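You operate a simulated robot arm through the tools that you are given. There is no shell and no other tool. Be economical: measure what you need, move in short steps, check, and stop when the job is done.

Carry out the task below with a simulated robot arm. There is one attempt and no reset: what you move stays moved.

## Task
Draw a cup of whey from vat 3 and swing it to SINK.
Fine: wind the cup UP before swinging; leave the teal switch, the grey button and the ribbed cups.

It is judged by the outcome, as a careful person would: the job done as asked, and still so three seconds after it is handed in. It fails if anything else is knocked over, pushed out of place, dropped, spilled or broken.

## Robot
A 7-joint arm with a two-finger parallel gripper, fixed in place. Base frame: the origin is at the foot of the arm, x ahead of it, y to its left, z up. Units: mm, rad, N and s.
With the tool pointing down near the work surface it reaches from about 240 to 680 mm from the base axis. Its first joint turns from -1.152 to 1.152 rad. Payload 2.4 kg.
The TCP is the grasp point between the finger pads, 30 mm short of the fingertips. In the tool frame z runs along the fingers and y along their closing line. The gripper opens to 94 mm. The fingers are 28 mm wide and 10 mm thick; the gripper's body (50 by 96 mm) begins 55 mm behind the TCP.
Orientation is told as [roll, pitch, yaw] about the base's x, y, z axes, in that order, counted from this pose: with the fingers straight down and closing along the base's y, the tool's x points along the base's -x, its y along +y and its z along -z.

## Interface
- The arm moves only by the tool drive_tool. Its argument "motion" is a list of rows, each a list of 3 entries, a list of its own where there are three numbers: the shift along the tool's x, y, z in mm, then the turn, a rotation vector about the tool's x, y, z in rad, then the finger opening in mm, from 0 to 94. In form: [[[tx, ty, tz], [wx, wy, wz], jaw], ...]. A call has 1 to 12 rows; each row is the pose to reach, as a shift and turn from the pose commanded when the call began, along the tool's axes at that moment. Rows are played at 5 a second. More than 50 mm and 0.15 rad between two rows, or a gripper value outside its range, and nothing of the call is played. Where a pose cannot be reached the arm comes as near as it can. A force on the tool above 50 N (or 10 N above the force at the start of the call, whichever is more), or a blocked arm, ends the call early, and 0.2 s more pass. Each finger travels about 153 mm/s and halts on what it meets, pressing with about 33 N; the grip force reading is that of the motor and also rises with nothing between the fingers. The clock runs only during rows and for 0.2 s after the last one: add rows that repeat a pose to give the fingers time. The reply holds the time, the measured pose of the TCP, the force on the tool along the base axes, the opening and the grip force, in the units named above and with some noise.
- Cameras (640 x 400 px; columns grow to the right, rows downward): "scene" is fixed at [9.3, 467.2, 1420.5]; the picture's right is [-0.93, -0.37, 0.00], its down [-0.28, 0.71, -0.65] and it looks along [0.24, -0.60, -0.76] (base axes); focal length 214 px, centre (320, 200). "wrist" rides on the gripper at [76, 14, -102] in the tool frame; the picture's right is [-0.18, 0.98, 0.00], its down [-0.75, -0.14, -0.64] and it looks along [-0.63, -0.12, 0.77] (tool axes); focal length 243 px, centre (320, 200).
- get_image(camera): a new picture of that camera. It takes no simulated time.
- probe_pixels(camera, pixels): for up to 12 pixels [column, row] of the newest picture of that camera ("zoom" is the newest enlarged one), the place [x, y, z] in the base frame of the surface seen there, good to about 3 mm. It takes no simulated time.
- enlarge(camera, box): a new picture of the part [left, top, right, bottom] of that camera's present view, enlarged. It takes no simulated time.
- close_job(): hands the job in; it is judged then, once.

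Work in short steps. Measure before you move; look again where a grasp or a placing could have gone wrong, and mend it. You have 80 turns and 46 pictures in all, those below and enlarged ones among them. Open the gripper and draw the arm clear of the work before you hand the job in, unless the task says otherwise; then end with one line.

The tools are called after ">>>" as name(argument=value, ...) on one line, values as JSON. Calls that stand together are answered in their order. drive_tool: Moves the arm, as the interface text tells. Its arguments: {"type":"object","properties":{"motion":{"type":"array"}},"required":["motion"]} The other tools are called the same way: get_image (camera) takes a picture; probe_pixels (camera, pixels) gives the place of the surface under pixels of a picture; enlarge (camera, box) takes an enlarged picture of a part of a camera's view; close_job () hands the job in.

At the start:

```text
t: 0.0
eef_pos: [385.3, 237.2, 1220.0]
ee_rot: [0.001, 0.001, 0.0]
ft_force: [0.8, -0.5, -0.2]
opening: 93.9
grasp_force: 0.1
```

scene: 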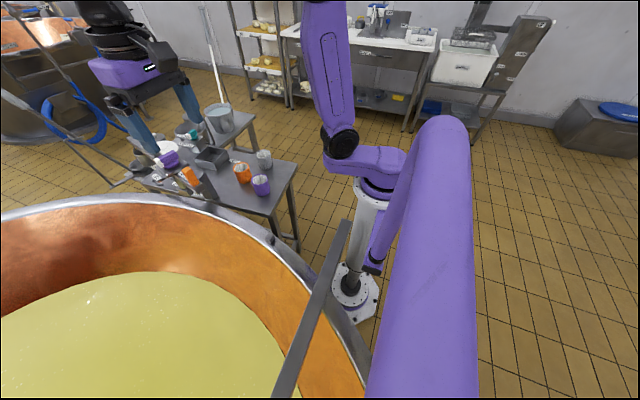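
wrist: 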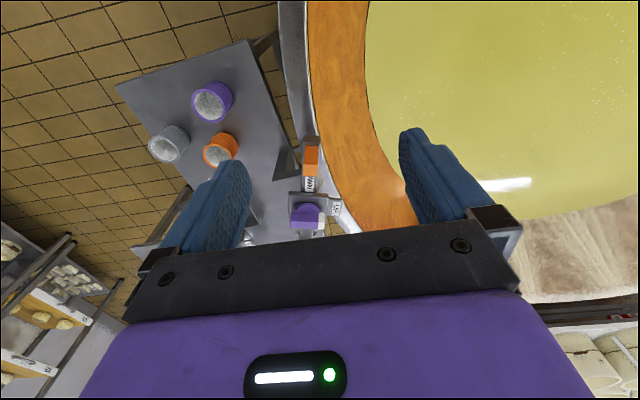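

The table with the device is around scene pixels (130-290, 120-210). I enlarge both views to understand the controls.

>>> enlarge(camera="scene", box=[120, 90, 300, 220])

>>> enlarge(camera="wrist", box=[120, 60, 380, 250])

```text
3.08 times, centred on (210, 155) of scene
```

zoom: 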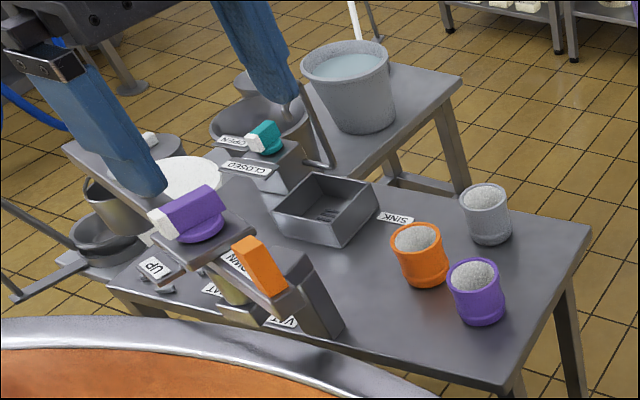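

```text
2.11 times, centred on (250, 155) of wrist
```

zoom: 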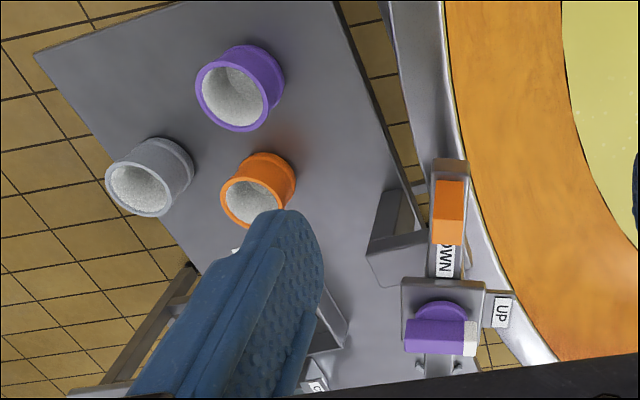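

The purple knob, orange handle, and teal switch are visible, but the labels are partly hidden by fingers. I'll probe positions of the main parts.

>>> probe_pixels(camera="zoom", pixels=[[448, 210], [450, 170], [450, 240], [442, 260], [440, 338], [472, 340], [410, 340], [502, 312], [240, 90], [255, 190], [150, 180], [400, 240]])

>>> probe_pixels(camera="scene", pixels=[[192, 134], [170, 158], [190, 176], [212, 158], [222, 106], [198, 203], [230, 180], [290, 165], [156, 176], [130, 185], [212, 195], [161, 180]])

```text
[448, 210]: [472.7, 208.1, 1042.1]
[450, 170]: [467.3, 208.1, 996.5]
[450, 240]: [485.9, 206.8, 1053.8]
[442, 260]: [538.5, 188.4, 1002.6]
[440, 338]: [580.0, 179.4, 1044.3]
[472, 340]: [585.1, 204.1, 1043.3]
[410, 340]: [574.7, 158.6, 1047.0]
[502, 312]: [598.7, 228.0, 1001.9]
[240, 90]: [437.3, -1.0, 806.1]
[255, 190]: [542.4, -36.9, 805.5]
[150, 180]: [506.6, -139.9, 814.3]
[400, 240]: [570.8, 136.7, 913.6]
```

```text
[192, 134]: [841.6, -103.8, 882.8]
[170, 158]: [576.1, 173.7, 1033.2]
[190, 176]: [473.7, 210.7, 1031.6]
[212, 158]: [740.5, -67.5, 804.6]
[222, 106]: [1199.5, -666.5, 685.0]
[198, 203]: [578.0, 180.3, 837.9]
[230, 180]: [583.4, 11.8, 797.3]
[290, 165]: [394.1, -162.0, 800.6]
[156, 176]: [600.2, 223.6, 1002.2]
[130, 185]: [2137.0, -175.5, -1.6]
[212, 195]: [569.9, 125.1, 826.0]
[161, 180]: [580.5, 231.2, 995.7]
```

The boom head sits around z≈1000–1045 at (470–600, 180–230). I'll move back and to the right at the present height for an unobstructed look.

>>> drive_tool(motion=[[[20, -40, 0], [0, 0, 0], 60], [[40, -80, 0], [0, 0, 0], 30], [[60, -120, 0], [0, 0, 0], 0], [[70, -160, 0], [0, 0, 0], 0], [[80, -200, 0], [0, 0, 0], 0], [[80, -240, 0], [0, 0, 0], 0]])

>>> get_image(camera="wrist")

>>> enlarge(camera="scene", box=[120, 110, 250, 215])

```text
t: 1.4
eef_pos: [305.0, -2.7, 1221.2]
ee_rot: [0.0, 0.0, -0.002]
ft_force: [0.0, 0.5, 0.7]
opening: 0.0
grasp_force: 32.9
```

```text
41 pictures are left
```

wrist: 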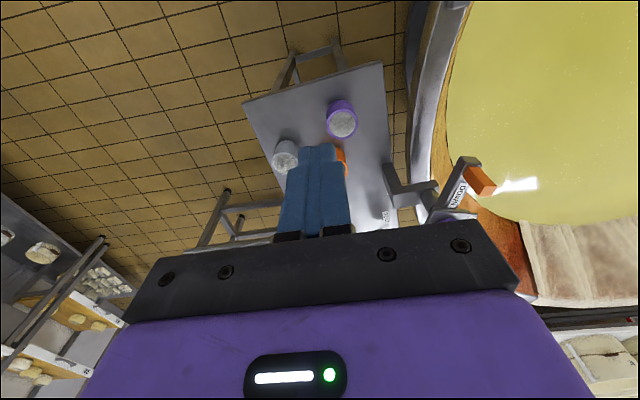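

```text
3.81 times, centred on (185, 162) of scene
```

zoom: 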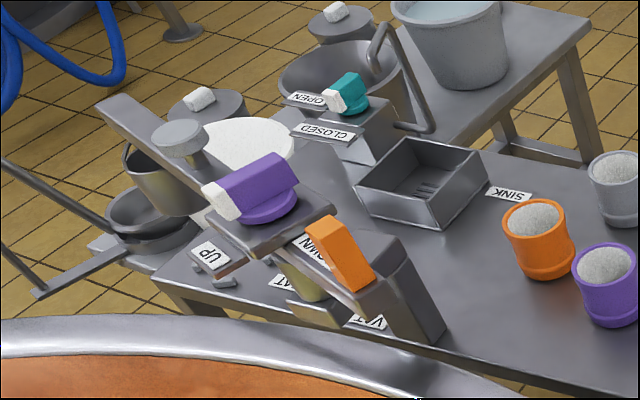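

The boom, UP/DOWN and VAT/SINK labels are visible now. I'll zoom tighter for details.

>>> enlarge(camera="scene", box=[160, 145, 220, 205])

>>> enlarge(camera="scene", box=[125, 115, 195, 185])

```text
6.67 times, centred on (190, 175) of scene
```

zoom: 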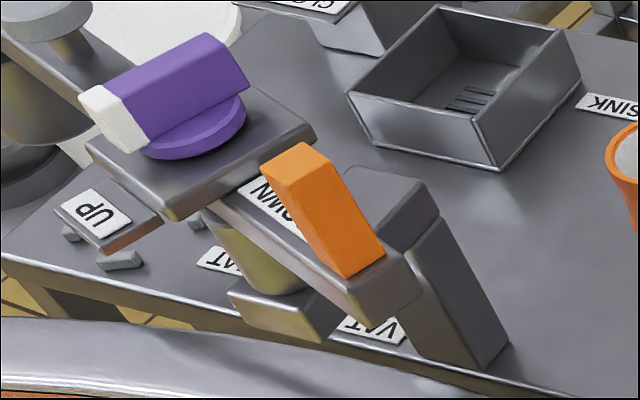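

```text
5.71 times, centred on (160, 150) of scene
```

zoom: 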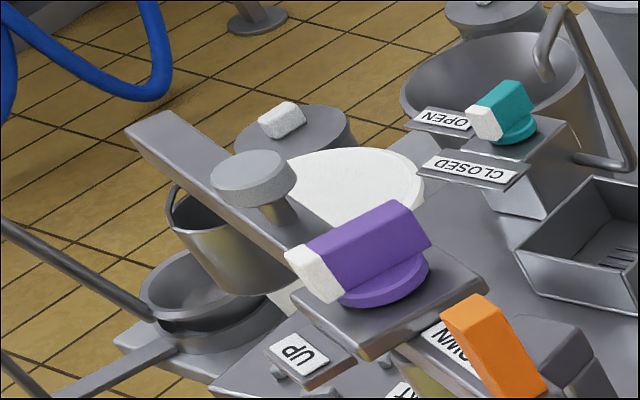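

The purple knob's white tip seems to point at UP, with DOWN 90° round; the orange handle ends the boom. I'll probe the boom and vessel geometry.

>>> probe_pixels(camera="zoom", pixels=[[145, 125], [253, 175], [200, 160], [230, 255], [205, 300], [350, 180], [300, 155], [305, 270], [385, 245], [420, 220], [440, 290], [330, 320]])

>>> probe_pixels(camera="scene", pixels=[[195, 173], [193, 169], [190, 176], [185, 176], [182, 181], [183, 189], [197, 194], [203, 175], [207, 190], [175, 184], [219, 164], [211, 161]])

```text
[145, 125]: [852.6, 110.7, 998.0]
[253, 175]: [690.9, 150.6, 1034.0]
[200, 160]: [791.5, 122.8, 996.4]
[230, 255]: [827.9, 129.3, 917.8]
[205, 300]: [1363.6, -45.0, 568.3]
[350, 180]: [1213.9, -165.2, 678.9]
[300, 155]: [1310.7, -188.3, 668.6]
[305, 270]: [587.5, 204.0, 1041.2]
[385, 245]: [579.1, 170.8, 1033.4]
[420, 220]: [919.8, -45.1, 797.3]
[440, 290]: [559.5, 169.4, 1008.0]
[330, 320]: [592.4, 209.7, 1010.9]
```

```text
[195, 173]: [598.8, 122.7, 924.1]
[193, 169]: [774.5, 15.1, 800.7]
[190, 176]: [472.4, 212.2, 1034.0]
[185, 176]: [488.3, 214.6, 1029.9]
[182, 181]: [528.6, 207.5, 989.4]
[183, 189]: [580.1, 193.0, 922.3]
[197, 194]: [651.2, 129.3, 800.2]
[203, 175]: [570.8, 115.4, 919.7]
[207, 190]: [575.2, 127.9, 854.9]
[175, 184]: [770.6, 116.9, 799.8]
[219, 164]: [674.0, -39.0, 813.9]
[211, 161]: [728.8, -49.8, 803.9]
```

The boom runs from the handle (~472,208) over a column at ~(580,180) to the cup end (~(850,111)). I need the VAT labels, so I'll view from further forward at the safe height.

>>> drive_tool(motion=[[[-50, 0, 0], [0, 0, 0], 0], [[-100, 0, 0], [0, 0, 0], 0], [[-150, 0, 0], [0, 0, 0], 0], [[-200, 0, 0], [0, 0, 0], 0], [[-240, 0, 0], [0, 0, 0], 0]])

>>> get_image(camera="wrist")

```text
t: 2.6
eef_pos: [546.0, -1.8, 1219.5]
ee_rot: [0.0, 0.002, -0.001]
ft_force: [-0.4, -0.4, -0.2]
opening: 0.1
grasp_force: 33.1
```

```text
37 pictures are left
```

wrist: 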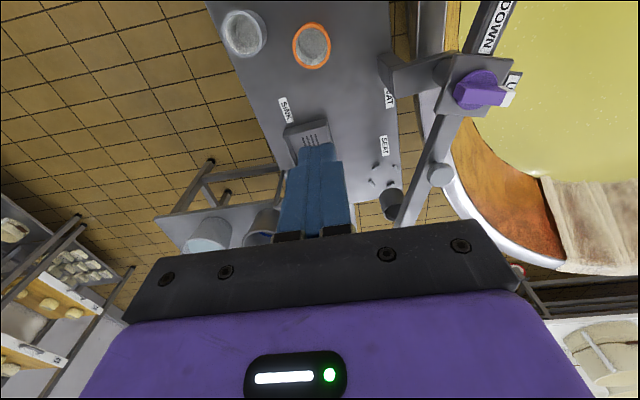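

The label at (384,145) looks like REST, another at (389,97) is VAT. Zooming in.

>>> enlarge(camera="wrist", box=[340, 40, 540, 230])

```text
2.11 times, centred on (440, 135) of wrist
```

zoom: 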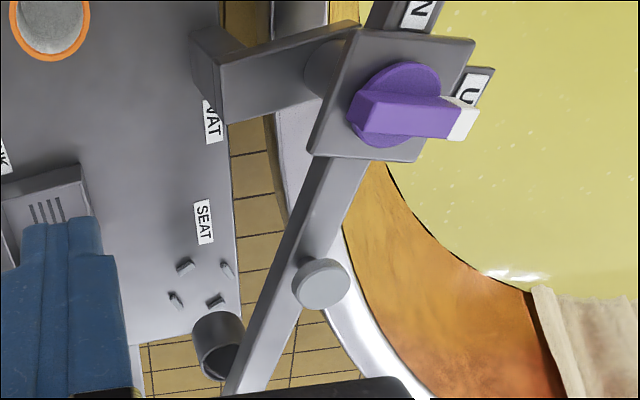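

Labels read SEAT (with four pegs), VAT and SINK; the boom's cup hangs near the SEAT. I'll probe the copper vat's rim and whey relative to the boom's swing, and the cup.

>>> get_image(camera="scene")

>>> probe_pixels(camera="zoom", pixels=[[218, 330], [195, 345], [242, 345], [212, 122], [204, 222], [185, 266], [320, 285], [400, 105], [462, 118], [480, 90], [415, 15], [215, 60]])

>>> probe_pixels(camera="scene", pixels=[[20, 216], [100, 200], [180, 203], [240, 228], [290, 265], [340, 320], [150, 290], [60, 300], [220, 300], [130, 390], [100, 230], [250, 260]])

```text
35 pictures are left
```

scene: 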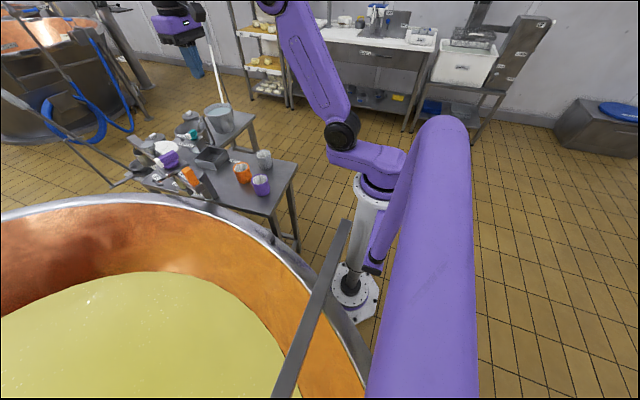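

```text
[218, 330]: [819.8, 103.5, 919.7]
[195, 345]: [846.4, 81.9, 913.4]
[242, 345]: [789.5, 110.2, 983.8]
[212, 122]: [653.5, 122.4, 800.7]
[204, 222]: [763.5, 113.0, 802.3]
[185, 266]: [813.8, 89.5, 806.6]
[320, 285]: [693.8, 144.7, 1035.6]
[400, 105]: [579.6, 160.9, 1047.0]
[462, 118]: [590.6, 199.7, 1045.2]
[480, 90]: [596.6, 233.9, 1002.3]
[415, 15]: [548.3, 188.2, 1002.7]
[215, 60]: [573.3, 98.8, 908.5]
```

```text
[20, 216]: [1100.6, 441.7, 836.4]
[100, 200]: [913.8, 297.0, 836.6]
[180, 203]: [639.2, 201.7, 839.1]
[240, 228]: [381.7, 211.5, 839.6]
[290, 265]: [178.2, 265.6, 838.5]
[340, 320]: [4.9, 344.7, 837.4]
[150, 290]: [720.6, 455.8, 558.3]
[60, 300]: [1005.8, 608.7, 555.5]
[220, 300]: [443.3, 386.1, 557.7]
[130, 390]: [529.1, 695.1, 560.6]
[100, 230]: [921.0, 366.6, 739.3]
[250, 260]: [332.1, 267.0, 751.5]
```

Whey surface is z≈557, vat rim z≈838, so the boom must swing its cup over the copper vat (toward +y), go DOWN, UP, then to SINK. I'll view the cup and knob from the +y side at the safe height.

>>> drive_tool(motion=[[[0, 45, 0], [0, 0, 0], 0], [[0, 90, 0], [0, 0, 0], 0], [[0, 135, 0], [0, 0, 0], 0], [[0, 180, 0], [0, 0, 0], 0], [[-15, 225, 0], [0, 0, 0], 0], [[-30, 270, 0], [0, 0, 0], 0], [[-50, 310, 0], [0, 0, 0], 0]])

>>> enlarge(camera="wrist", box=[80, 0, 340, 230])

```text
t: 4.2
eef_pos: [546.1, 285.9, 1198.2]
ee_rot: [0.001, -0.001, -0.004]
ft_force: [0.3, -1.3, -0.1]
opening: 0.1
grasp_force: 33.0
out of reach, approached as far as the arm can: row 6, 7
```

```text
1.74 times, centred on (210, 115) of wrist
```

zoom: 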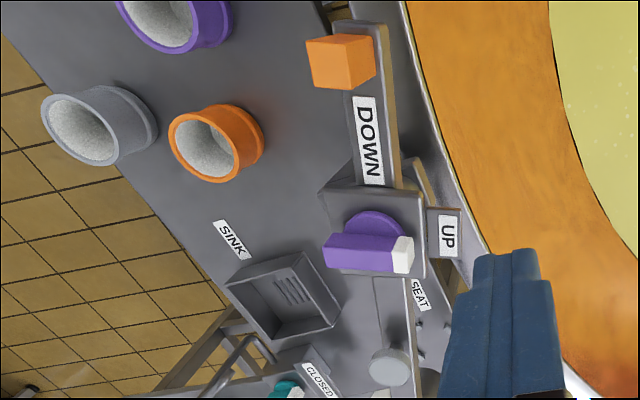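

Clear view: knob tip points to UP, DOWN is toward the handle. Now I check the cup's height and extents, sink corners, and handle geometry.

>>> probe_pixels(camera="zoom", pixels=[[310, 50], [372, 50], [345, 38], [345, 85], [327, 235], [395, 240], [400, 262], [360, 268], [226, 285], [297, 253], [340, 298], [282, 340]])

>>> probe_pixels(camera="scene", pixels=[[143, 164], [146, 165], [140, 161], [150, 162], [137, 152], [135, 150], [141, 157], [148, 167], [196, 140], [226, 152], [215, 172], [192, 158]])

>>> enlarge(camera="scene", box=[125, 125, 185, 185])

```text
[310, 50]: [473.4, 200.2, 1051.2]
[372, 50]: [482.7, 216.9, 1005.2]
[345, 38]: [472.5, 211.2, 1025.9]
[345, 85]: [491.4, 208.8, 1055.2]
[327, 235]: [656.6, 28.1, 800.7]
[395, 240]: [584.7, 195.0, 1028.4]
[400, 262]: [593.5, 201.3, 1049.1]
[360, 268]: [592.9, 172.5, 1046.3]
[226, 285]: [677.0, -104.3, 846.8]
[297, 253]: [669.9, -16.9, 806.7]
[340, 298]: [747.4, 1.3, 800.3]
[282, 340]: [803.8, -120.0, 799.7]
```

```text
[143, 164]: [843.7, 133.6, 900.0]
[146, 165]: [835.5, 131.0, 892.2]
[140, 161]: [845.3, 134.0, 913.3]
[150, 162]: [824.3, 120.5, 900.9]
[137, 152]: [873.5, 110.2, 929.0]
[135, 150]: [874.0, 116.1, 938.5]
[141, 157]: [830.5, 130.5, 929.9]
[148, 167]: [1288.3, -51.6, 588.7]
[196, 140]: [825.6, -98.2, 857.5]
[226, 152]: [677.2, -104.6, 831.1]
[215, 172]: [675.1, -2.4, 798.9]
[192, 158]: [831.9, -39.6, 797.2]
```

```text
6.67 times, centred on (155, 155) of scene
```

zoom: 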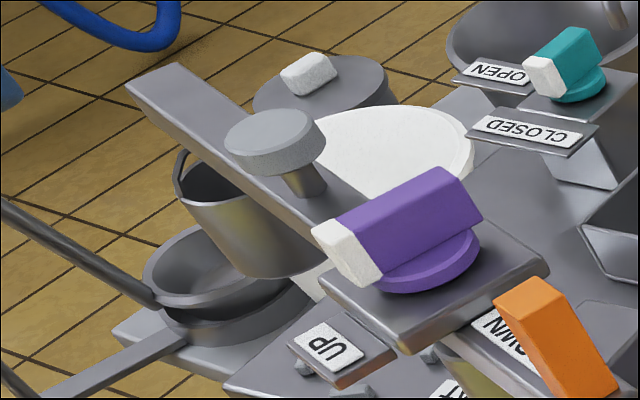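

Cup bottom is z≈888 (clears rim 838 and sink rim ≈847), cup radius ≈275 about pivot (580,180). I'll approach above the orange handle (481,209), aligned with the boom (yaw ≈ -0.28).

>>> drive_tool(motion=[[[25, -30, 0], [0, 0, 0.1], 60], [[45, -55, 0], [0, 0, 0.2], 60], [[65, -77, 0], [0, 0, 0.28], 60], [[65, -77, 30], [0, 0, 0.28], 60], [[65, -77, 60], [0, 0, 0.28], 60], [[65, -77, 60], [0, 0, 0.28], 60]])

>>> get_image(camera="wrist")

```text
t: 5.6
eef_pos: [481.6, 210.2, 1137.4]
ee_rot: [-0.001, 0.0, -0.28]
ft_force: [-0.2, -0.4, -0.1]
opening: 59.9
grasp_force: 0.0
```

```text
32 pictures are left
```

wrist: 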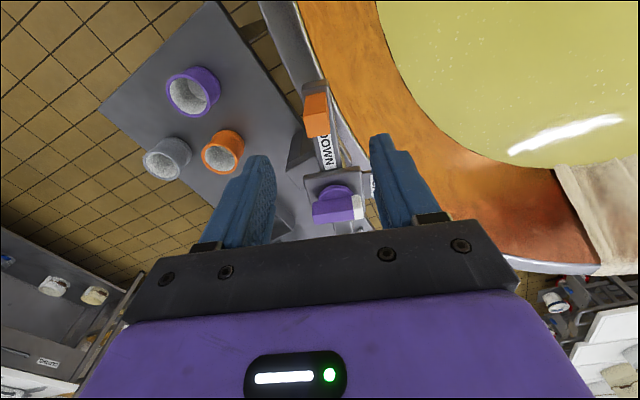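

Handle is at (316,115) in view, between the finger lines. I'll probe it for exact placement.

>>> probe_pixels(camera="wrist", pixels=[[316, 98], [316, 115], [317, 132], [307, 130], [326, 130], [306, 98], [326, 97], [326, 115], [330, 190], [345, 207], [320, 210], [333, 187]])

```text
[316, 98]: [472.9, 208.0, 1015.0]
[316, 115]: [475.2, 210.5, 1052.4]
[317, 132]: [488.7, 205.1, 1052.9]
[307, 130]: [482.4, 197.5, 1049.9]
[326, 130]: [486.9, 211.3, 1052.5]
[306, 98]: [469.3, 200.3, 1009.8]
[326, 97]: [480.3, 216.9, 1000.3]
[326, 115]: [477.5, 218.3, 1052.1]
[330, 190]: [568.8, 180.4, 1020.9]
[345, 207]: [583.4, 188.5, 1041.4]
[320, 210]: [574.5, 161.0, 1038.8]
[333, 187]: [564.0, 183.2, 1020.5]
```

Handle centre ≈(481,208), top ≈1053. Descend to TCP z≈1040 and close.

>>> drive_tool(motion=[[[0, -2, 35], [0, 0, 0], 60], [[0, -2, 70], [0, 0, 0], 60], [[0, -2, 97], [0, 0, 0], 60], [[0, -2, 97], [0, 0, 0], 40], [[0, -2, 97], [0, 0, 0], 15], [[0, -2, 97], [0, 0, 0], 15]])

```text
t: 7.0
eef_pos: [479.2, 206.4, 1039.9]
ee_rot: [0.0, -0.001, -0.279]
ft_force: [-1.2, 1.1, -6.5]
opening: 20.9
grasp_force: 44.9
```

Handle is gripped (20.9 mm). I swing a first bit of the arc (toward the vat, +yaw) about the pivot and check forces.

>>> drive_tool(motion=[[[-0.4, -6.2, 0], [0, 0, -0.06], 15], [[-1.0, -12.5, 0], [0, 0, -0.12], 15], [[-2.1, -18.6, 0], [0, 0, -0.18], 15], [[-3.6, -24.7, 0], [0, 0, -0.24], 15]])

>>> enlarge(camera="scene", box=[110, 115, 230, 205])

```text
t: 8.0
eef_pos: [476.2, 181.7, 1040.4]
ee_rot: [-0.001, 0.004, -0.039]
ft_force: [-2.9, 1.5, -6.3]
opening: 20.7
grasp_force: 45.4
```

```text
4.44 times, centred on (170, 160) of scene
```

zoom: 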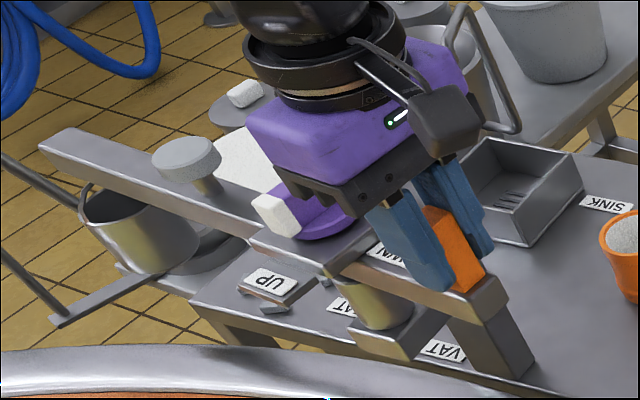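

The boom follows smoothly. Before continuing, check the rod/bracket at zoom (60,320) and (40,175) isn't in the cup's path.

>>> probe_pixels(camera="zoom", pixels=[[60, 320], [130, 293], [180, 272], [25, 275], [40, 175], [150, 230], [90, 190], [140, 265], [50, 145], [170, 235]])

```text
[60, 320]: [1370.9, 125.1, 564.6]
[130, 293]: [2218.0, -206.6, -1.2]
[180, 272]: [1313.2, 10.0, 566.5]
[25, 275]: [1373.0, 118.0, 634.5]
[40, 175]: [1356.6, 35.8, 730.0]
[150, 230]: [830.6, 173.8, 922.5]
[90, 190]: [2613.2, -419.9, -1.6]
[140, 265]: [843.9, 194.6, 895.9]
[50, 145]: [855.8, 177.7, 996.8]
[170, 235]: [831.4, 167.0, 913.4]
```

Those are far beyond the swing (x>1300). Continue the arc to put the cup over the whey (~75°).

>>> drive_tool(motion=[[[-0.9, -11.4, 0], [0, 0, -0.11], 15], [[-3.0, -22.6, 0], [0, 0, -0.22], 15], [[-6.4, -33.6, 0], [0, 0, -0.33], 15], [[-10.9, -44.1, 0], [0, 0, -0.44], 15], [[-16.6, -54.0, 0], [0, 0, -0.55], 15], [[-23.3, -63.3, 0], [0, 0, -0.66], 15], [[-31.0, -71.7, 0], [0, 0, -0.77], 15], [[-39.6, -79.3, 0], [0, 0, -0.88], 15], [[-48.9, -85.8, 0], [0, 0, -0.99], 15], [[-58.9, -91.4, 0], [0, 0, -1.1], 15], [[-69.5, -95.8, 0], [0, 0, -1.21], 15], [[-80.5, -98.9, 0], [0, 0, -1.32], 15]])

>>> get_image(camera="scene")

```text
t: 10.6
eef_pos: [552.8, 73.2, 1040.3]
ee_rot: [-0.001, 0.006, 1.275]
ft_force: [-9.5, -32.5, -11.2]
opening: 20.9
grasp_force: 45.1
```

```text
30 pictures are left
```

scene: 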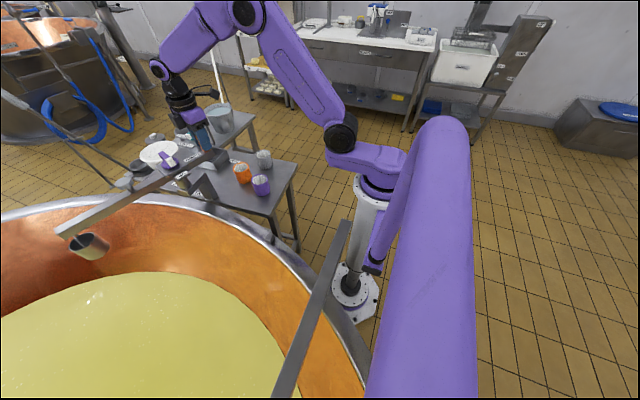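

The cup now hangs over the vat at (90,245). There is ~33 N radial force at the handle; I'll check the cup's location over the whey.

>>> enlarge(camera="scene", box=[40, 120, 240, 280])

>>> probe_pixels(camera="scene", pixels=[[90, 250], [75, 235], [105, 240], [68, 232], [130, 203], [180, 174], [215, 154], [167, 160], [93, 258]])

```text
2.50 times, centred on (140, 200) of scene
```

zoom: 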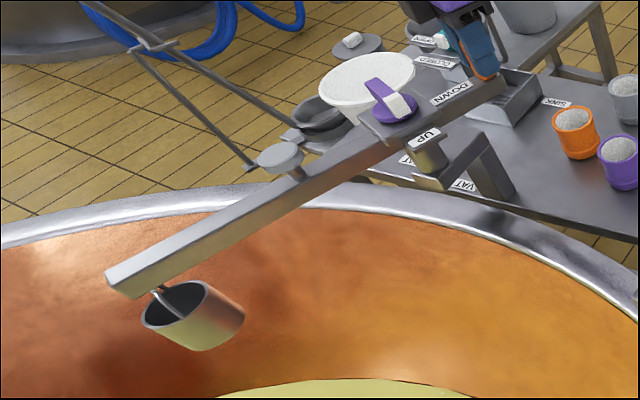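

```text
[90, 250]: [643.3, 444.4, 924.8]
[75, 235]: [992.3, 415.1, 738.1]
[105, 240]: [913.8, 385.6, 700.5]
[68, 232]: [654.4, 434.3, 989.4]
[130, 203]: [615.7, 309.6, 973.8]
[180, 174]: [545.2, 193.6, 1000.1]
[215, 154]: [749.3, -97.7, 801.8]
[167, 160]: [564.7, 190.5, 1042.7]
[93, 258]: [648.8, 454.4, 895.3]
```

Cup at ≈(645,440). Verify whey edge and wall margins beneath it.

>>> probe_pixels(camera="scene", pixels=[[150, 268], [150, 272], [150, 276], [150, 282], [185, 276], [115, 276], [130, 276], [100, 283]])

```text
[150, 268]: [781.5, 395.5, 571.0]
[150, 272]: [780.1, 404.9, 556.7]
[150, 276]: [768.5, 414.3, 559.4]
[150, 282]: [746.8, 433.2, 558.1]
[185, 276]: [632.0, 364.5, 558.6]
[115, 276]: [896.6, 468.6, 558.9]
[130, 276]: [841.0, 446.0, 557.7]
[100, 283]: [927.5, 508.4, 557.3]
```

Whey edge radius gives ~35 mm margin; swinging ~17° further improves it. I'll relax the grip, re-grip, and continue the arc by 0.3 rad.

>>> drive_tool(motion=[[[0, 0, 0], [0, 0, 0], 35], [[1, 0, 0], [0, 0, 0], 35], [[1, 0, 0], [0, 0, 0], 15], [[1, 0, 0], [0, 0, 0], 15], [[0.9, -5.2, 0], [0, 0, -0.05], 15], [[0.5, -10.4, 0], [0, 0, -0.1], 15], [[-0.2, -15.6, 0], [0, 0, -0.15], 15], [[-1.1, -20.7, 0], [0, 0, -0.2], 15], [[-2.2, -25.7, 0], [0, 0, -0.25], 15], [[-3.6, -30.7, 0], [0, 0, -0.3], 15]])

>>> enlarge(camera="scene", box=[40, 120, 240, 280])

```text
t: 12.8
eef_pos: [584.0, 74.9, 1040.8]
ee_rot: [0.001, 0.0, 1.584]
ft_force: [-3.6, 10.9, 9.4]
opening: 25.2
grasp_force: 45.1
```

```text
2.50 times, centred on (140, 200) of scene
```

zoom: 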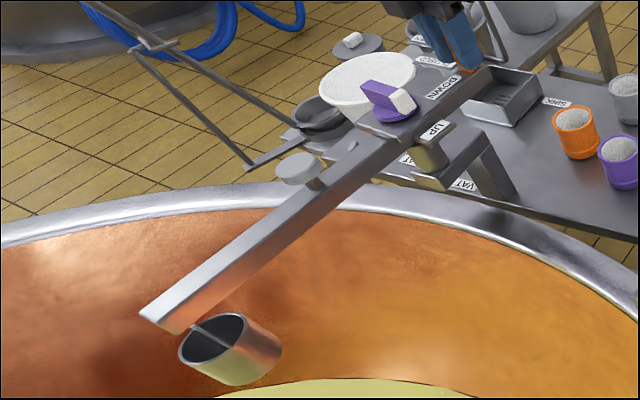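

Boom moved further; opening 25 suggests a slight misalignment. Open, rise off the handle and check boom pose and that it stays.

>>> drive_tool(motion=[[[0, 0, 0], [0, 0, 0], 45], [[0, 0, 0], [0, 0, 0], 60], [[0, 0, -40], [0, 0, 0], 60], [[0, 0, -85], [0, 0, 0], 60], [[0, 0, -125], [0, 0, 0], 60]])

>>> get_image(camera="wrist")

>>> enlarge(camera="scene", box=[40, 120, 240, 280])

```text
t: 14.0
eef_pos: [583.7, 75.8, 1165.2]
ee_rot: [-0.001, 0.0, 1.58]
ft_force: [0.1, 0.3, 0.8]
opening: 60.1
grasp_force: 0.1
```

```text
27 pictures are left
```

wrist: 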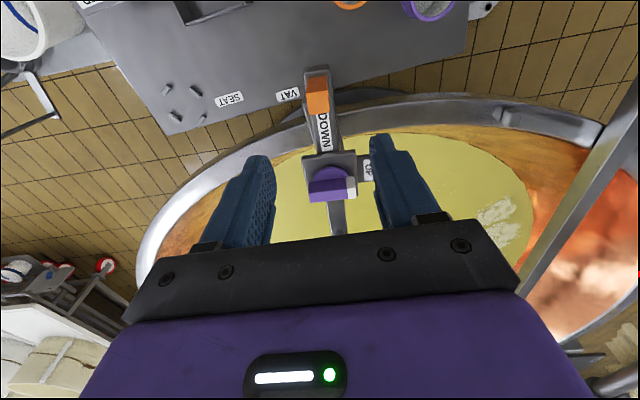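

```text
2.50 times, centred on (140, 200) of scene
```

zoom: 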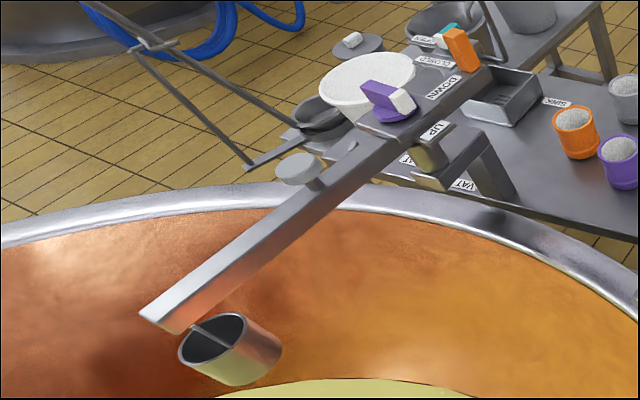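

Boom holds position with the cup over whey. Probe knob, handle and cup for exact geometry.

>>> probe_pixels(camera="wrist", pixels=[[317, 90], [308, 110], [327, 110], [317, 75], [312, 186], [330, 186], [352, 186], [330, 198], [330, 176], [352, 178], [352, 196], [366, 168]])

>>> probe_pixels(camera="zoom", pixels=[[180, 330], [230, 365], [190, 348], [270, 345], [160, 310], [150, 315], [365, 90], [410, 105], [385, 95], [460, 45]])

>>> enlarge(camera="wrist", box=[270, 60, 390, 220])

```text
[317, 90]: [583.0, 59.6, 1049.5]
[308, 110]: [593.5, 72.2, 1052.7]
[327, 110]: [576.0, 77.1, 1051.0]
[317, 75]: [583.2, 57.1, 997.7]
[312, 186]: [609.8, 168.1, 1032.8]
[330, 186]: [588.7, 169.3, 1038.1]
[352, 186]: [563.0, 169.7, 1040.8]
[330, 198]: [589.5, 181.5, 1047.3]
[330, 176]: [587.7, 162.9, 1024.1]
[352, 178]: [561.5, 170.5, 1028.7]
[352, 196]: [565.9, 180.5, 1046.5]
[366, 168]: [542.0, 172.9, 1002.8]
```

```text
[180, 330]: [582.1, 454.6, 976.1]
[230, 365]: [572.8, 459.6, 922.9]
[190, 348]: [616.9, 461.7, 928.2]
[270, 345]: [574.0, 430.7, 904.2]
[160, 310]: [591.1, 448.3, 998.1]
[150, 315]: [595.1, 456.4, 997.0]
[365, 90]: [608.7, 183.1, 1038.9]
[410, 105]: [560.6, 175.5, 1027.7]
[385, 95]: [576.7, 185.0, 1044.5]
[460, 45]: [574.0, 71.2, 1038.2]
```

```text
2.50 times, centred on (330, 140) of wrist
```

zoom: 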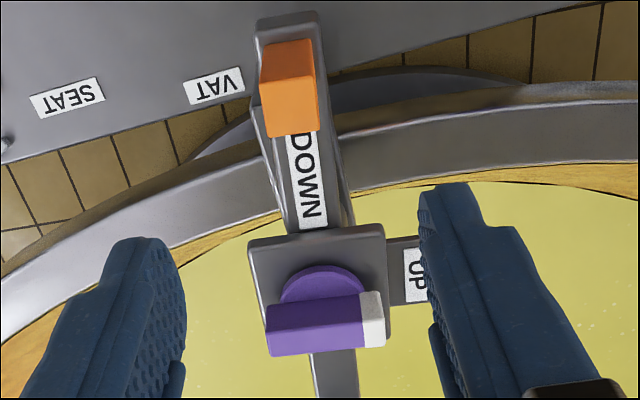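

Knob bar lies along x from ≈612 to ≈560, centred (586,180), top z≈1047; turning to DOWN is +90°. I rotate the tool to yaw≈0 above the knob.

>>> drive_tool(motion=[[[-10, 0, 5], [0, 0, 0.13], 60], [[-20, -1, 10], [0, 0, 0.26], 60], [[-30, -1, 15], [0, 0, 0.4], 60], [[-40, -1, 20], [0, 0, 0.53], 60], [[-50, -2, 25], [0, 0, 0.66], 60], [[-60, -2, 30], [0, 0, 0.8], 60], [[-70, -2, 35], [0, 0, 0.93], 60], [[-80, -2, 40], [0, 0, 1.07], 60], [[-90, -3, 45], [0, 0, 1.2], 60], [[-96, -3, 50], [0, 0, 1.33], 60], [[-100, -3, 50], [0, 0, 1.46], 60], [[-104, -3, 50], [0, 0, 1.6], 60]])

>>> enlarge(camera="wrist", box=[220, 40, 420, 230])

```text
t: 16.6
eef_pos: [586.4, 178.6, 1114.8]
ee_rot: [0.0, -0.001, -0.023]
ft_force: [-0.1, 0.2, -0.3]
opening: 59.8
grasp_force: 0.0
```

```text
2.11 times, centred on (320, 135) of wrist
```

zoom: 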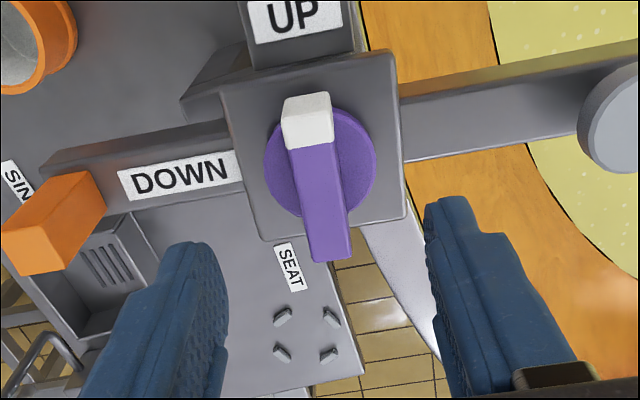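

Bar lies between the fingers at zoom (285–350, 95–260). Probe to centre.

>>> probe_pixels(camera="zoom", pixels=[[305, 105], [288, 140], [332, 140], [292, 160], [337, 160], [310, 245], [348, 240], [330, 190], [355, 150], [270, 165], [310, 130], [390, 100]])

```text
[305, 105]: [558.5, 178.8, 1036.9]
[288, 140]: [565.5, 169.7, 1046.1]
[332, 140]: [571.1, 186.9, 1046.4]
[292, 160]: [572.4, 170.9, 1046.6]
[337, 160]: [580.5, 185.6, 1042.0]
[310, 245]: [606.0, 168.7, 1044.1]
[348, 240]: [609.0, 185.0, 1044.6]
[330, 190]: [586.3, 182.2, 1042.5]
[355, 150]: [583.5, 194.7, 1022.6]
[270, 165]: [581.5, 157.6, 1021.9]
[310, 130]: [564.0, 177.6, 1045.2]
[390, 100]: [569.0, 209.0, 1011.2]
```

Bar centre ≈(584,178), disc top ≈1022. Descend to TCP z≈1056 and close on the bar.

>>> drive_tool(motion=[[[2, 0, 30], [0, 0, 0], 50], [[2, 0, 58], [0, 0, 0], 50], [[2, 0, 58], [0, 0, 0], 30], [[2, 0, 58], [0, 0, 0], 12], [[2, 0, 58], [0, 0, 0], 12]])

```text
t: 17.8
eef_pos: [583.9, 179.2, 1056.1]
ee_rot: [0.0, 0.001, -0.017]
ft_force: [-1.6, 0.0, -1.4]
opening: 15.7
grasp_force: 44.9
```

Bar gripped (15.7 mm). Turn toward DOWN (yaw +), first half a quarter turn, then check that the boom isn't dragged.

>>> drive_tool(motion=[[[0, 0, 0], [0, 0, -0.1], 12], [[0, 0, 0], [0, 0, -0.2], 12], [[0, 0, 0], [0, 0, -0.3], 12], [[0, 0, 0], [0, 0, -0.4], 12], [[0, 0, 0], [0, 0, -0.5], 12], [[0, 0, 0], [0, 0, -0.6], 12]])

>>> enlarge(camera="scene", box=[40, 120, 240, 280])

```text
t: 19.2
eef_pos: [583.5, 178.4, 1056.9]
ee_rot: [0.001, 0.0, 0.571]
ft_force: [-0.8, -2.7, -3.2]
opening: 31.7
grasp_force: 45.4
```

```text
2.50 times, centred on (140, 200) of scene
```

zoom: 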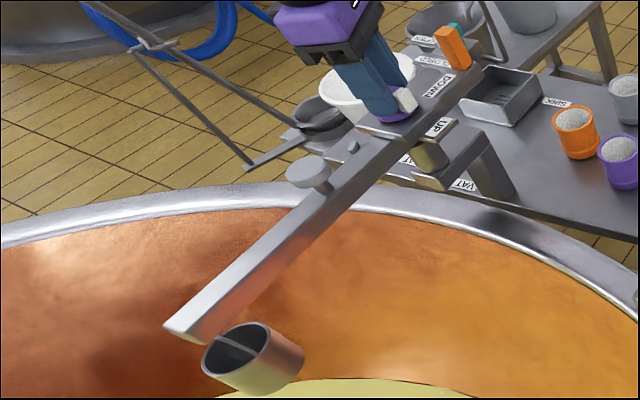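

Opening grew to 31.7: the fingers slipped on the bar and the boom moved slightly. I release and look at the knob.

>>> drive_tool(motion=[[[0, 0, 0], [0, 0, 0], 50], [[0, 0, 0], [0, 0, 0], 60], [[0, 0, -30], [0, 0, 0.1], 60], [[0, 0, -58], [0, 0, 0.2], 60]])

>>> enlarge(camera="wrist", box=[220, 40, 420, 230])

```text
t: 20.2
eef_pos: [584.0, 179.5, 1115.7]
ee_rot: [-0.001, 0.0, 0.379]
ft_force: [-0.4, -0.3, -0.6]
opening: 60.0
grasp_force: 0.0
```

```text
2.11 times, centred on (320, 135) of wrist
```

zoom: 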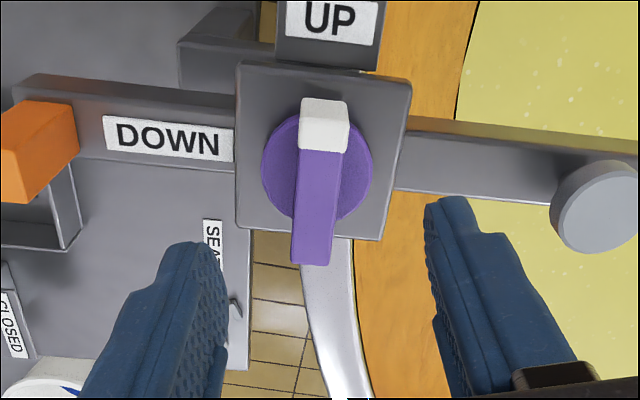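

The knob is still at UP; the crosswise grip slipped. A lengthwise grip (pads on the bar's ends, ~54 mm) gives much more friction torque, so I rotate the tool 90° the other way.

>>> drive_tool(motion=[[[0, 0, 0], [0, 0, 0.15], 80], [[0, 0, 0], [0, 0, 0.3], 80], [[0, 0, 0], [0, 0, 0.45], 80], [[0, 0, 0], [0, 0, 0.6], 80], [[0, 0, 0], [0, 0, 0.75], 80], [[0, 0, 0], [0, 0, 0.9], 80], [[0, 0, 0], [0, 0, 1.05], 80], [[0, 0, 0], [0, 0, 1.2], 80], [[0, 0, 0], [0, 0, 1.35], 80], [[0, 0, 0], [0, 0, 1.5], 80], [[0, 0, 0], [0, 0, 1.65], 80], [[0, 0, 0], [0, 0, 1.8], 80]])

>>> enlarge(camera="wrist", box=[220, 40, 420, 230])

```text
t: 22.8
eef_pos: [584.8, 177.7, 1116.2]
ee_rot: [0.0, 0.001, -1.425]
ft_force: [-0.3, -0.2, -0.5]
opening: 80.1
grasp_force: 0.1
```

```text
2.11 times, centred on (320, 135) of wrist
```

zoom: 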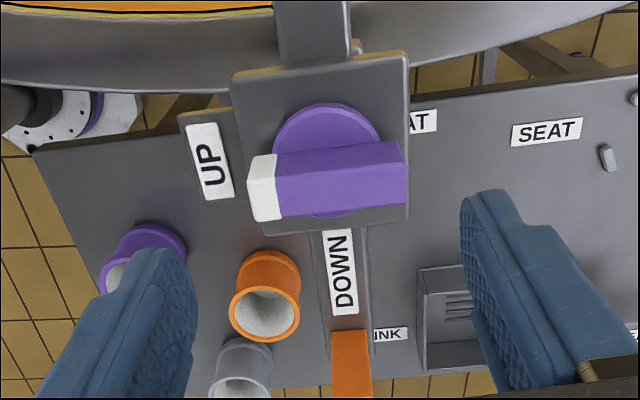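

Bar lies across the closing line, zoom (248–408,145–220). Probe the ends.

>>> probe_pixels(camera="zoom", pixels=[[252, 175], [275, 160], [404, 155], [404, 180], [278, 212], [400, 200], [340, 165], [345, 115], [350, 320], [362, 45]])

```text
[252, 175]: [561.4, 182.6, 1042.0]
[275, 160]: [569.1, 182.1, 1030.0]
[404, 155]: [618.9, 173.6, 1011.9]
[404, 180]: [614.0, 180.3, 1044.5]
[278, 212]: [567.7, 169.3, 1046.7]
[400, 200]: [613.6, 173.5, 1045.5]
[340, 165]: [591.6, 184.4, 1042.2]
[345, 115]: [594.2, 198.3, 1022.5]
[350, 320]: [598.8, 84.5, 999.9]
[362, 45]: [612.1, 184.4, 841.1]
```

Bar ends at x≈561 and ≈614, angle ≈+0.08. Align, descend, and grip it lengthwise.

>>> drive_tool(motion=[[[0.5, 2, 30], [0, 0, 0.065], 80], [[0.5, 2, 60], [0, 0, 0.065], 80], [[0.5, 2, 60], [0, 0, 0.065], 60], [[0.5, 2, 60], [0, 0, 0.065], 40], [[0.5, 2, 60], [0, 0, 0.065], 40]])

```text
t: 24.0
eef_pos: [587.1, 180.4, 1055.4]
ee_rot: [0.0, -0.001, -1.487]
ft_force: [2.7, 0.1, -7.3]
opening: 55.6
grasp_force: 44.7
```

Gripped lengthwise at 55.6 mm. Turn toward DOWN gradually and check.

>>> drive_tool(motion=[[[0, 0, 0], [0, 0, -0.08], 40], [[0, 0, 0], [0, 0, -0.16], 40], [[0, 0, 0], [0, 0, -0.24], 40], [[0, 0, 0], [0, 0, -0.32], 40], [[0, 0, 0], [0, 0, -0.4], 40]])

>>> enlarge(camera="wrist", box=[220, 40, 420, 230])

```text
t: 25.2
eef_pos: [585.9, 180.8, 1055.7]
ee_rot: [0.0, -0.001, -1.084]
ft_force: [3.7, 1.7, 0.6]
opening: 57.5
grasp_force: 45.2
```

```text
2.11 times, centred on (320, 135) of wrist
```

zoom: 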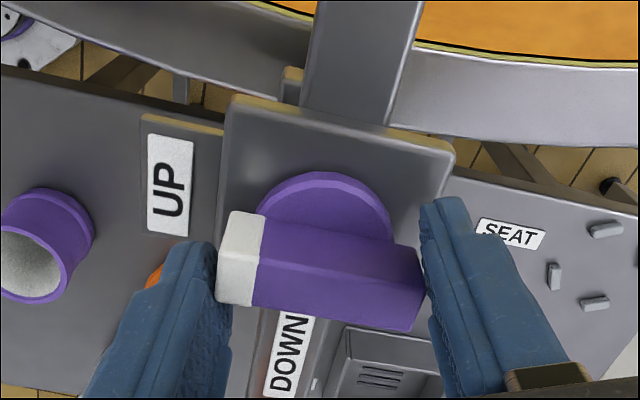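

The bar again stayed aligned with the housing, so CCW seems blocked. I turn back and test the clockwise direction a little.

>>> drive_tool(motion=[[[0, 0, 0], [0, 0, 0.13], 40], [[0, 0, 0], [0, 0, 0.26], 40], [[0, 0, 0], [0, 0, 0.4], 40], [[0, 0, 0], [0, 0, 0.5], 40], [[0, 0, 0], [0, 0, 0.6], 40], [[0, 0, 0], [0, 0, 0.7], 40]])

>>> enlarge(camera="wrist", box=[220, 40, 420, 230])

>>> enlarge(camera="scene", box=[40, 120, 240, 280])

```text
t: 26.6
eef_pos: [588.3, 181.0, 1055.0]
ee_rot: [0.005, 0.002, -1.787]
ft_force: [22.7, 10.7, 2.7]
opening: 57.4
grasp_force: 44.8
```

```text
2.11 times, centred on (320, 135) of wrist
```

zoom: 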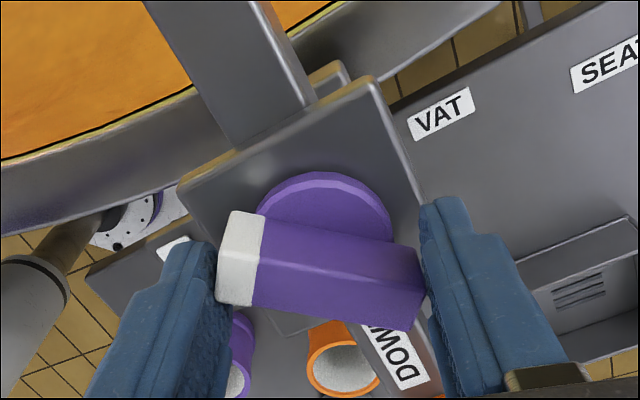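

```text
2.50 times, centred on (140, 200) of scene
```

zoom: 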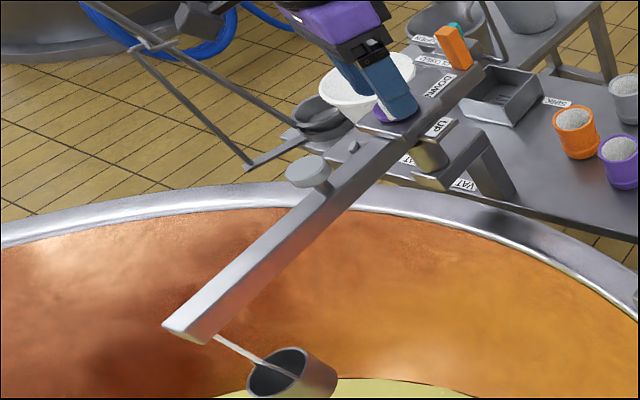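

Clockwise works: the knob turned relative to the housing and the cup is lowering on its rod. Continue clockwise.

>>> drive_tool(motion=[[[0, 0, 0], [0, 0, 0.1], 40], [[0, 0, 0], [0, 0, 0.2], 40], [[0, 0, 0], [0, 0, 0.3], 40], [[0, 0, 0], [0, 0, 0.4], 40], [[0, 0, 0], [0, 0, 0.5], 40], [[0, 0, 0], [0, 0, 0.6], 40], [[0, 0, 0], [0, 0, 0.7], 40], [[0, 0, 0], [0, 0, 0.8], 40]])

>>> enlarge(camera="scene", box=[40, 120, 240, 280])

```text
t: 28.4
eef_pos: [588.7, 179.9, 1055.4]
ee_rot: [0.003, 0.008, -2.589]
ft_force: [26.6, 5.2, 1.4]
opening: 57.6
grasp_force: 44.6
```

```text
2.50 times, centred on (140, 200) of scene
```

zoom: 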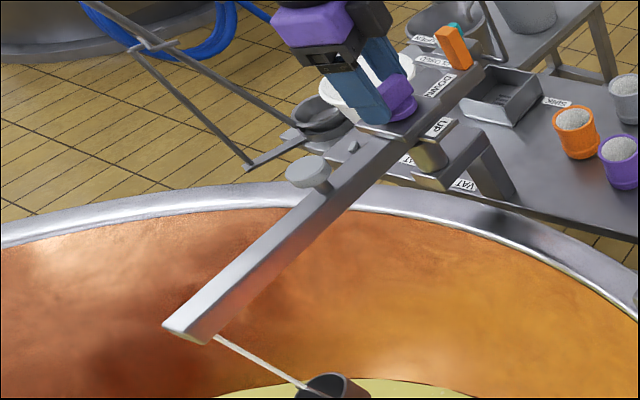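

Cup lowering further. Continue clockwise as far as the wrist allows.

>>> drive_tool(motion=[[[0, 0, 0], [0, 0, 0.1], 40], [[0, 0, 0], [0, 0, 0.2], 40], [[0, 0, 0], [0, 0, 0.3], 40], [[0, 0, 0], [0, 0, 0.4], 40], [[0, 0, 0], [0, 0, 0.5], 40], [[0, 0, 0], [0, 0, 0.6], 40]])

>>> get_image(camera="scene")

```text
t: 29.2
eef_pos: [590.2, 180.5, 1054.8]
ee_rot: [0.018, -0.021, -2.826]
ft_force: [-1.8, -4.6, 4.1]
opening: 57.5
grasp_force: 44.8
stopped in row 3: the force on the tool passed its limit (the readings are from after the stop); the commanded pose is now the measured one
```

```text
16 pictures are left
```

scene: 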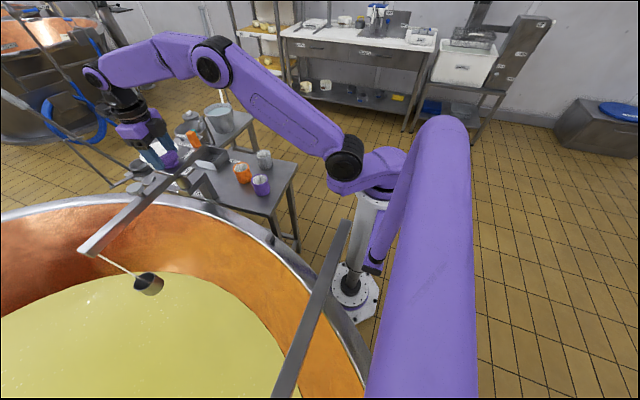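

Stopped by force after ~1.35 rad of knob turn. Probe cup height relative to whey.

>>> probe_pixels(camera="scene", pixels=[[150, 287], [142, 277], [158, 288], [148, 293], [160, 280], [152, 300]])

```text
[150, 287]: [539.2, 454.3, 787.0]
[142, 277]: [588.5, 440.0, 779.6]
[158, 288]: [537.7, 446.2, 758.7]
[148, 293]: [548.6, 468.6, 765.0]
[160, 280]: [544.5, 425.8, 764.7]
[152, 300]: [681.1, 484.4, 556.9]
```

Cup bottom now ≈z 755; ~100 mm/rad, so DOWN is ≈3.3 rad more. I release, lift and unwind the wrist by π to regrip.

>>> drive_tool(motion=[[[0, 0, 0], [0, 0, 0], 70], [[0, 0, 0], [0, 0, 0], 80], [[0, 0, -30], [0, 0, 0], 80], [[0, 0, -60], [0, 0, 0], 80], [[0, 0, -60], [0, 0, -0.15], 80], [[0, 0, -60], [0, 0, -0.3], 80], [[0, 0, -60], [0, 0, -0.45], 80], [[0, 0, -60], [0, 0, -0.6], 80], [[0, 0, -60], [0, 0, -0.75], 80], [[0, 0, -60], [0, 0, -0.9], 80], [[0, 0, -60], [0, 0, -1.05], 80], [[0, 0, -60], [0, 0, -1.2], 80]])

>>> drive_tool(motion=[[[0, 0, 0], [0, 0, -0.15], 80], [[0, 0, 0], [0, 0, -0.3], 80], [[0, 0, 0], [0, 0, -0.45], 80], [[0, 0, 0], [0, 0, -0.6], 80], [[0, 0, 0], [0, 0, -0.75], 80], [[0, 0, 0], [0, 0, -0.9], 80], [[0, 0, 0], [0, 0, -1.05], 80], [[0, 0, 0], [0, 0, -1.2], 80], [[0, 0, 0], [0, 0, -1.35], 80], [[0, 0, 0], [0, 0, -1.5], 80], [[0, 0, 0], [0, 0, -1.65], 80], [[0, 0, 0], [0, 0, -1.8], 80]])

>>> enlarge(camera="wrist", box=[220, 40, 420, 230])

```text
t: 31.8
eef_pos: [590.3, 182.9, 1114.4]
ee_rot: [-0.012, -0.023, -1.623]
ft_force: [0.5, 0.0, 0.2]
opening: 80.0
grasp_force: 0.0
```

```text
t: 34.4
eef_pos: [589.9, 183.1, 1114.7]
ee_rot: [-0.019, 0.019, 0.18]
ft_force: [0.6, -0.6, 0.1]
opening: 80.0
grasp_force: 0.0
```

```text
2.11 times, centred on (320, 135) of wrist
```

zoom: 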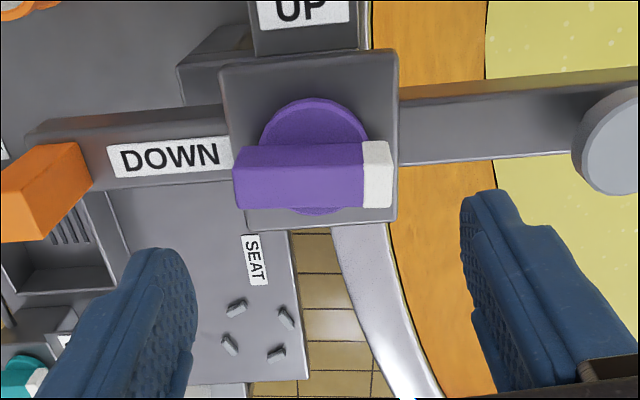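

Knob holds; the pointer is now 90° clockwise from UP. Probe the bar's ends for the regrip.

>>> probe_pixels(camera="zoom", pixels=[[236, 180], [388, 178], [300, 200], [300, 180], [372, 200], [250, 200], [375, 145], [250, 150]])

```text
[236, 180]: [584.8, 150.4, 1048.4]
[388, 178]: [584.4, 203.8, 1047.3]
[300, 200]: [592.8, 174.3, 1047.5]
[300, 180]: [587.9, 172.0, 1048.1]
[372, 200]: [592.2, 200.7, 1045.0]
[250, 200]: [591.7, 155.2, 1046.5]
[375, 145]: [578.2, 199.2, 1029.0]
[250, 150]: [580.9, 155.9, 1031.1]
```

Bar centre ≈(586,177.5), angle ≈0.06. Align, remove the small tilt, descend and grip lengthwise.

>>> drive_tool(motion=[[[3.6, -3.9, 10], [-0.015, -0.022, 0.12], 80], [[3.6, -3.9, 35], [-0.015, -0.022, 0.12], 80], [[3.6, -3.9, 59], [-0.015, -0.022, 0.12], 80], [[3.6, -3.9, 59], [-0.015, -0.022, 0.12], 60], [[3.6, -3.9, 59], [-0.015, -0.022, 0.12], 40], [[3.6, -3.9, 59], [-0.015, -0.022, 0.12], 40]])

```text
t: 35.8
eef_pos: [586.6, 178.1, 1055.3]
ee_rot: [-0.003, -0.007, 0.057]
ft_force: [-2.4, 5.7, -3.9]
opening: 55.6
grasp_force: 45.1
```

Good grip (55.6 mm). Turn clockwise further.

>>> drive_tool(motion=[[[0, 0, 0], [0, 0, 0.1], 40], [[0, 0, 0], [0, 0, 0.2], 40], [[0, 0, 0], [0, 0, 0.3], 40], [[0, 0, 0], [0, 0, 0.4], 40], [[0, 0, 0], [0, 0, 0.5], 40], [[0, 0, 0], [0, 0, 0.6], 40], [[0, 0, 0], [0, 0, 0.7], 40], [[0, 0, 0], [0, 0, 0.8], 40], [[0, 0, 0], [0, 0, 0.9], 40], [[0, 0, 0], [0, 0, 1.0], 40], [[0, 0, 0], [0, 0, 1.1], 40]])

>>> enlarge(camera="scene", box=[40, 130, 260, 330])

```text
t: 38.2
eef_pos: [586.7, 179.4, 1055.4]
ee_rot: [0.004, -0.007, -1.046]
ft_force: [5.7, 20.2, -5.7]
opening: 55.9
grasp_force: 44.7
```

```text
2.00 times, centred on (150, 230) of scene
```

zoom: 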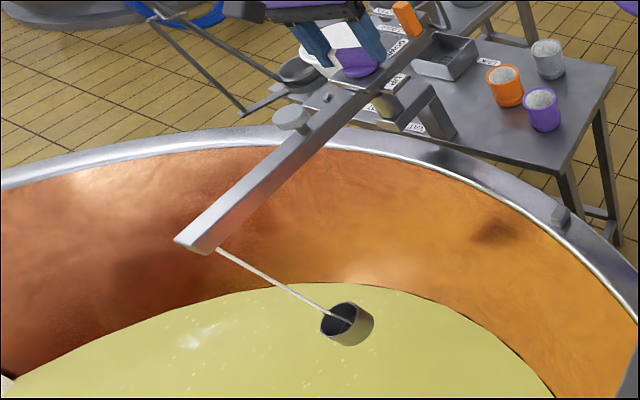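

Cup keeps descending at (345,322). Continue clockwise.

>>> drive_tool(motion=[[[0, 0, 0], [0, 0, 0.1], 40], [[0, 0, 0], [0, 0, 0.2], 40], [[0, 0, 0], [0, 0, 0.3], 40], [[0, 0, 0], [0, 0, 0.4], 40], [[0, 0, 0], [0, 0, 0.5], 40], [[0, 0, 0], [0, 0, 0.6], 40], [[0, 0, 0], [0, 0, 0.7], 40], [[0, 0, 0], [0, 0, 0.8], 40], [[0, 0, 0], [0, 0, 0.9], 40], [[0, 0, 0], [0, 0, 1.0], 40], [[0, 0, 0], [0, 0, 1.1], 40]])

>>> drive_tool(motion=[[[0, 0, 0], [0, 0, 0.1], 40], [[0, 0, 0], [0, 0, 0.2], 40], [[0, 0, 0], [0, 0, 0.3], 40], [[0, 0, 0], [0, 0, 0.4], 40]])

>>> get_image(camera="scene")

```text
t: 40.6
eef_pos: [586.8, 178.9, 1056.0]
ee_rot: [0.009, 0.004, -2.147]
ft_force: [16.0, 21.7, -4.3]
opening: 55.7
grasp_force: 44.7
```

```text
t: 41.6
eef_pos: [587.4, 179.1, 1055.2]
ee_rot: [0.008, 0.009, -2.546]
ft_force: [15.7, 21.1, -4.5]
opening: 56.1
grasp_force: 45.1
```

```text
13 pictures are left
```

scene: 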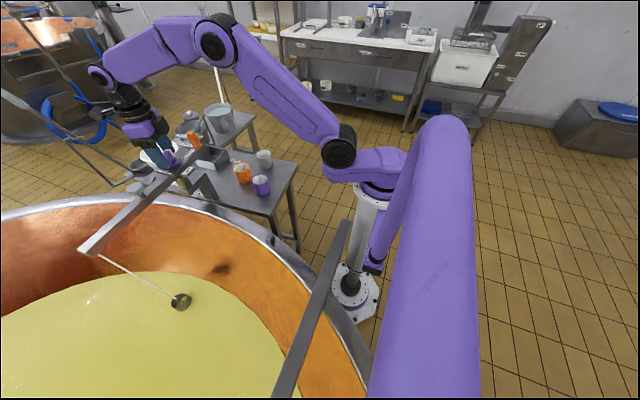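

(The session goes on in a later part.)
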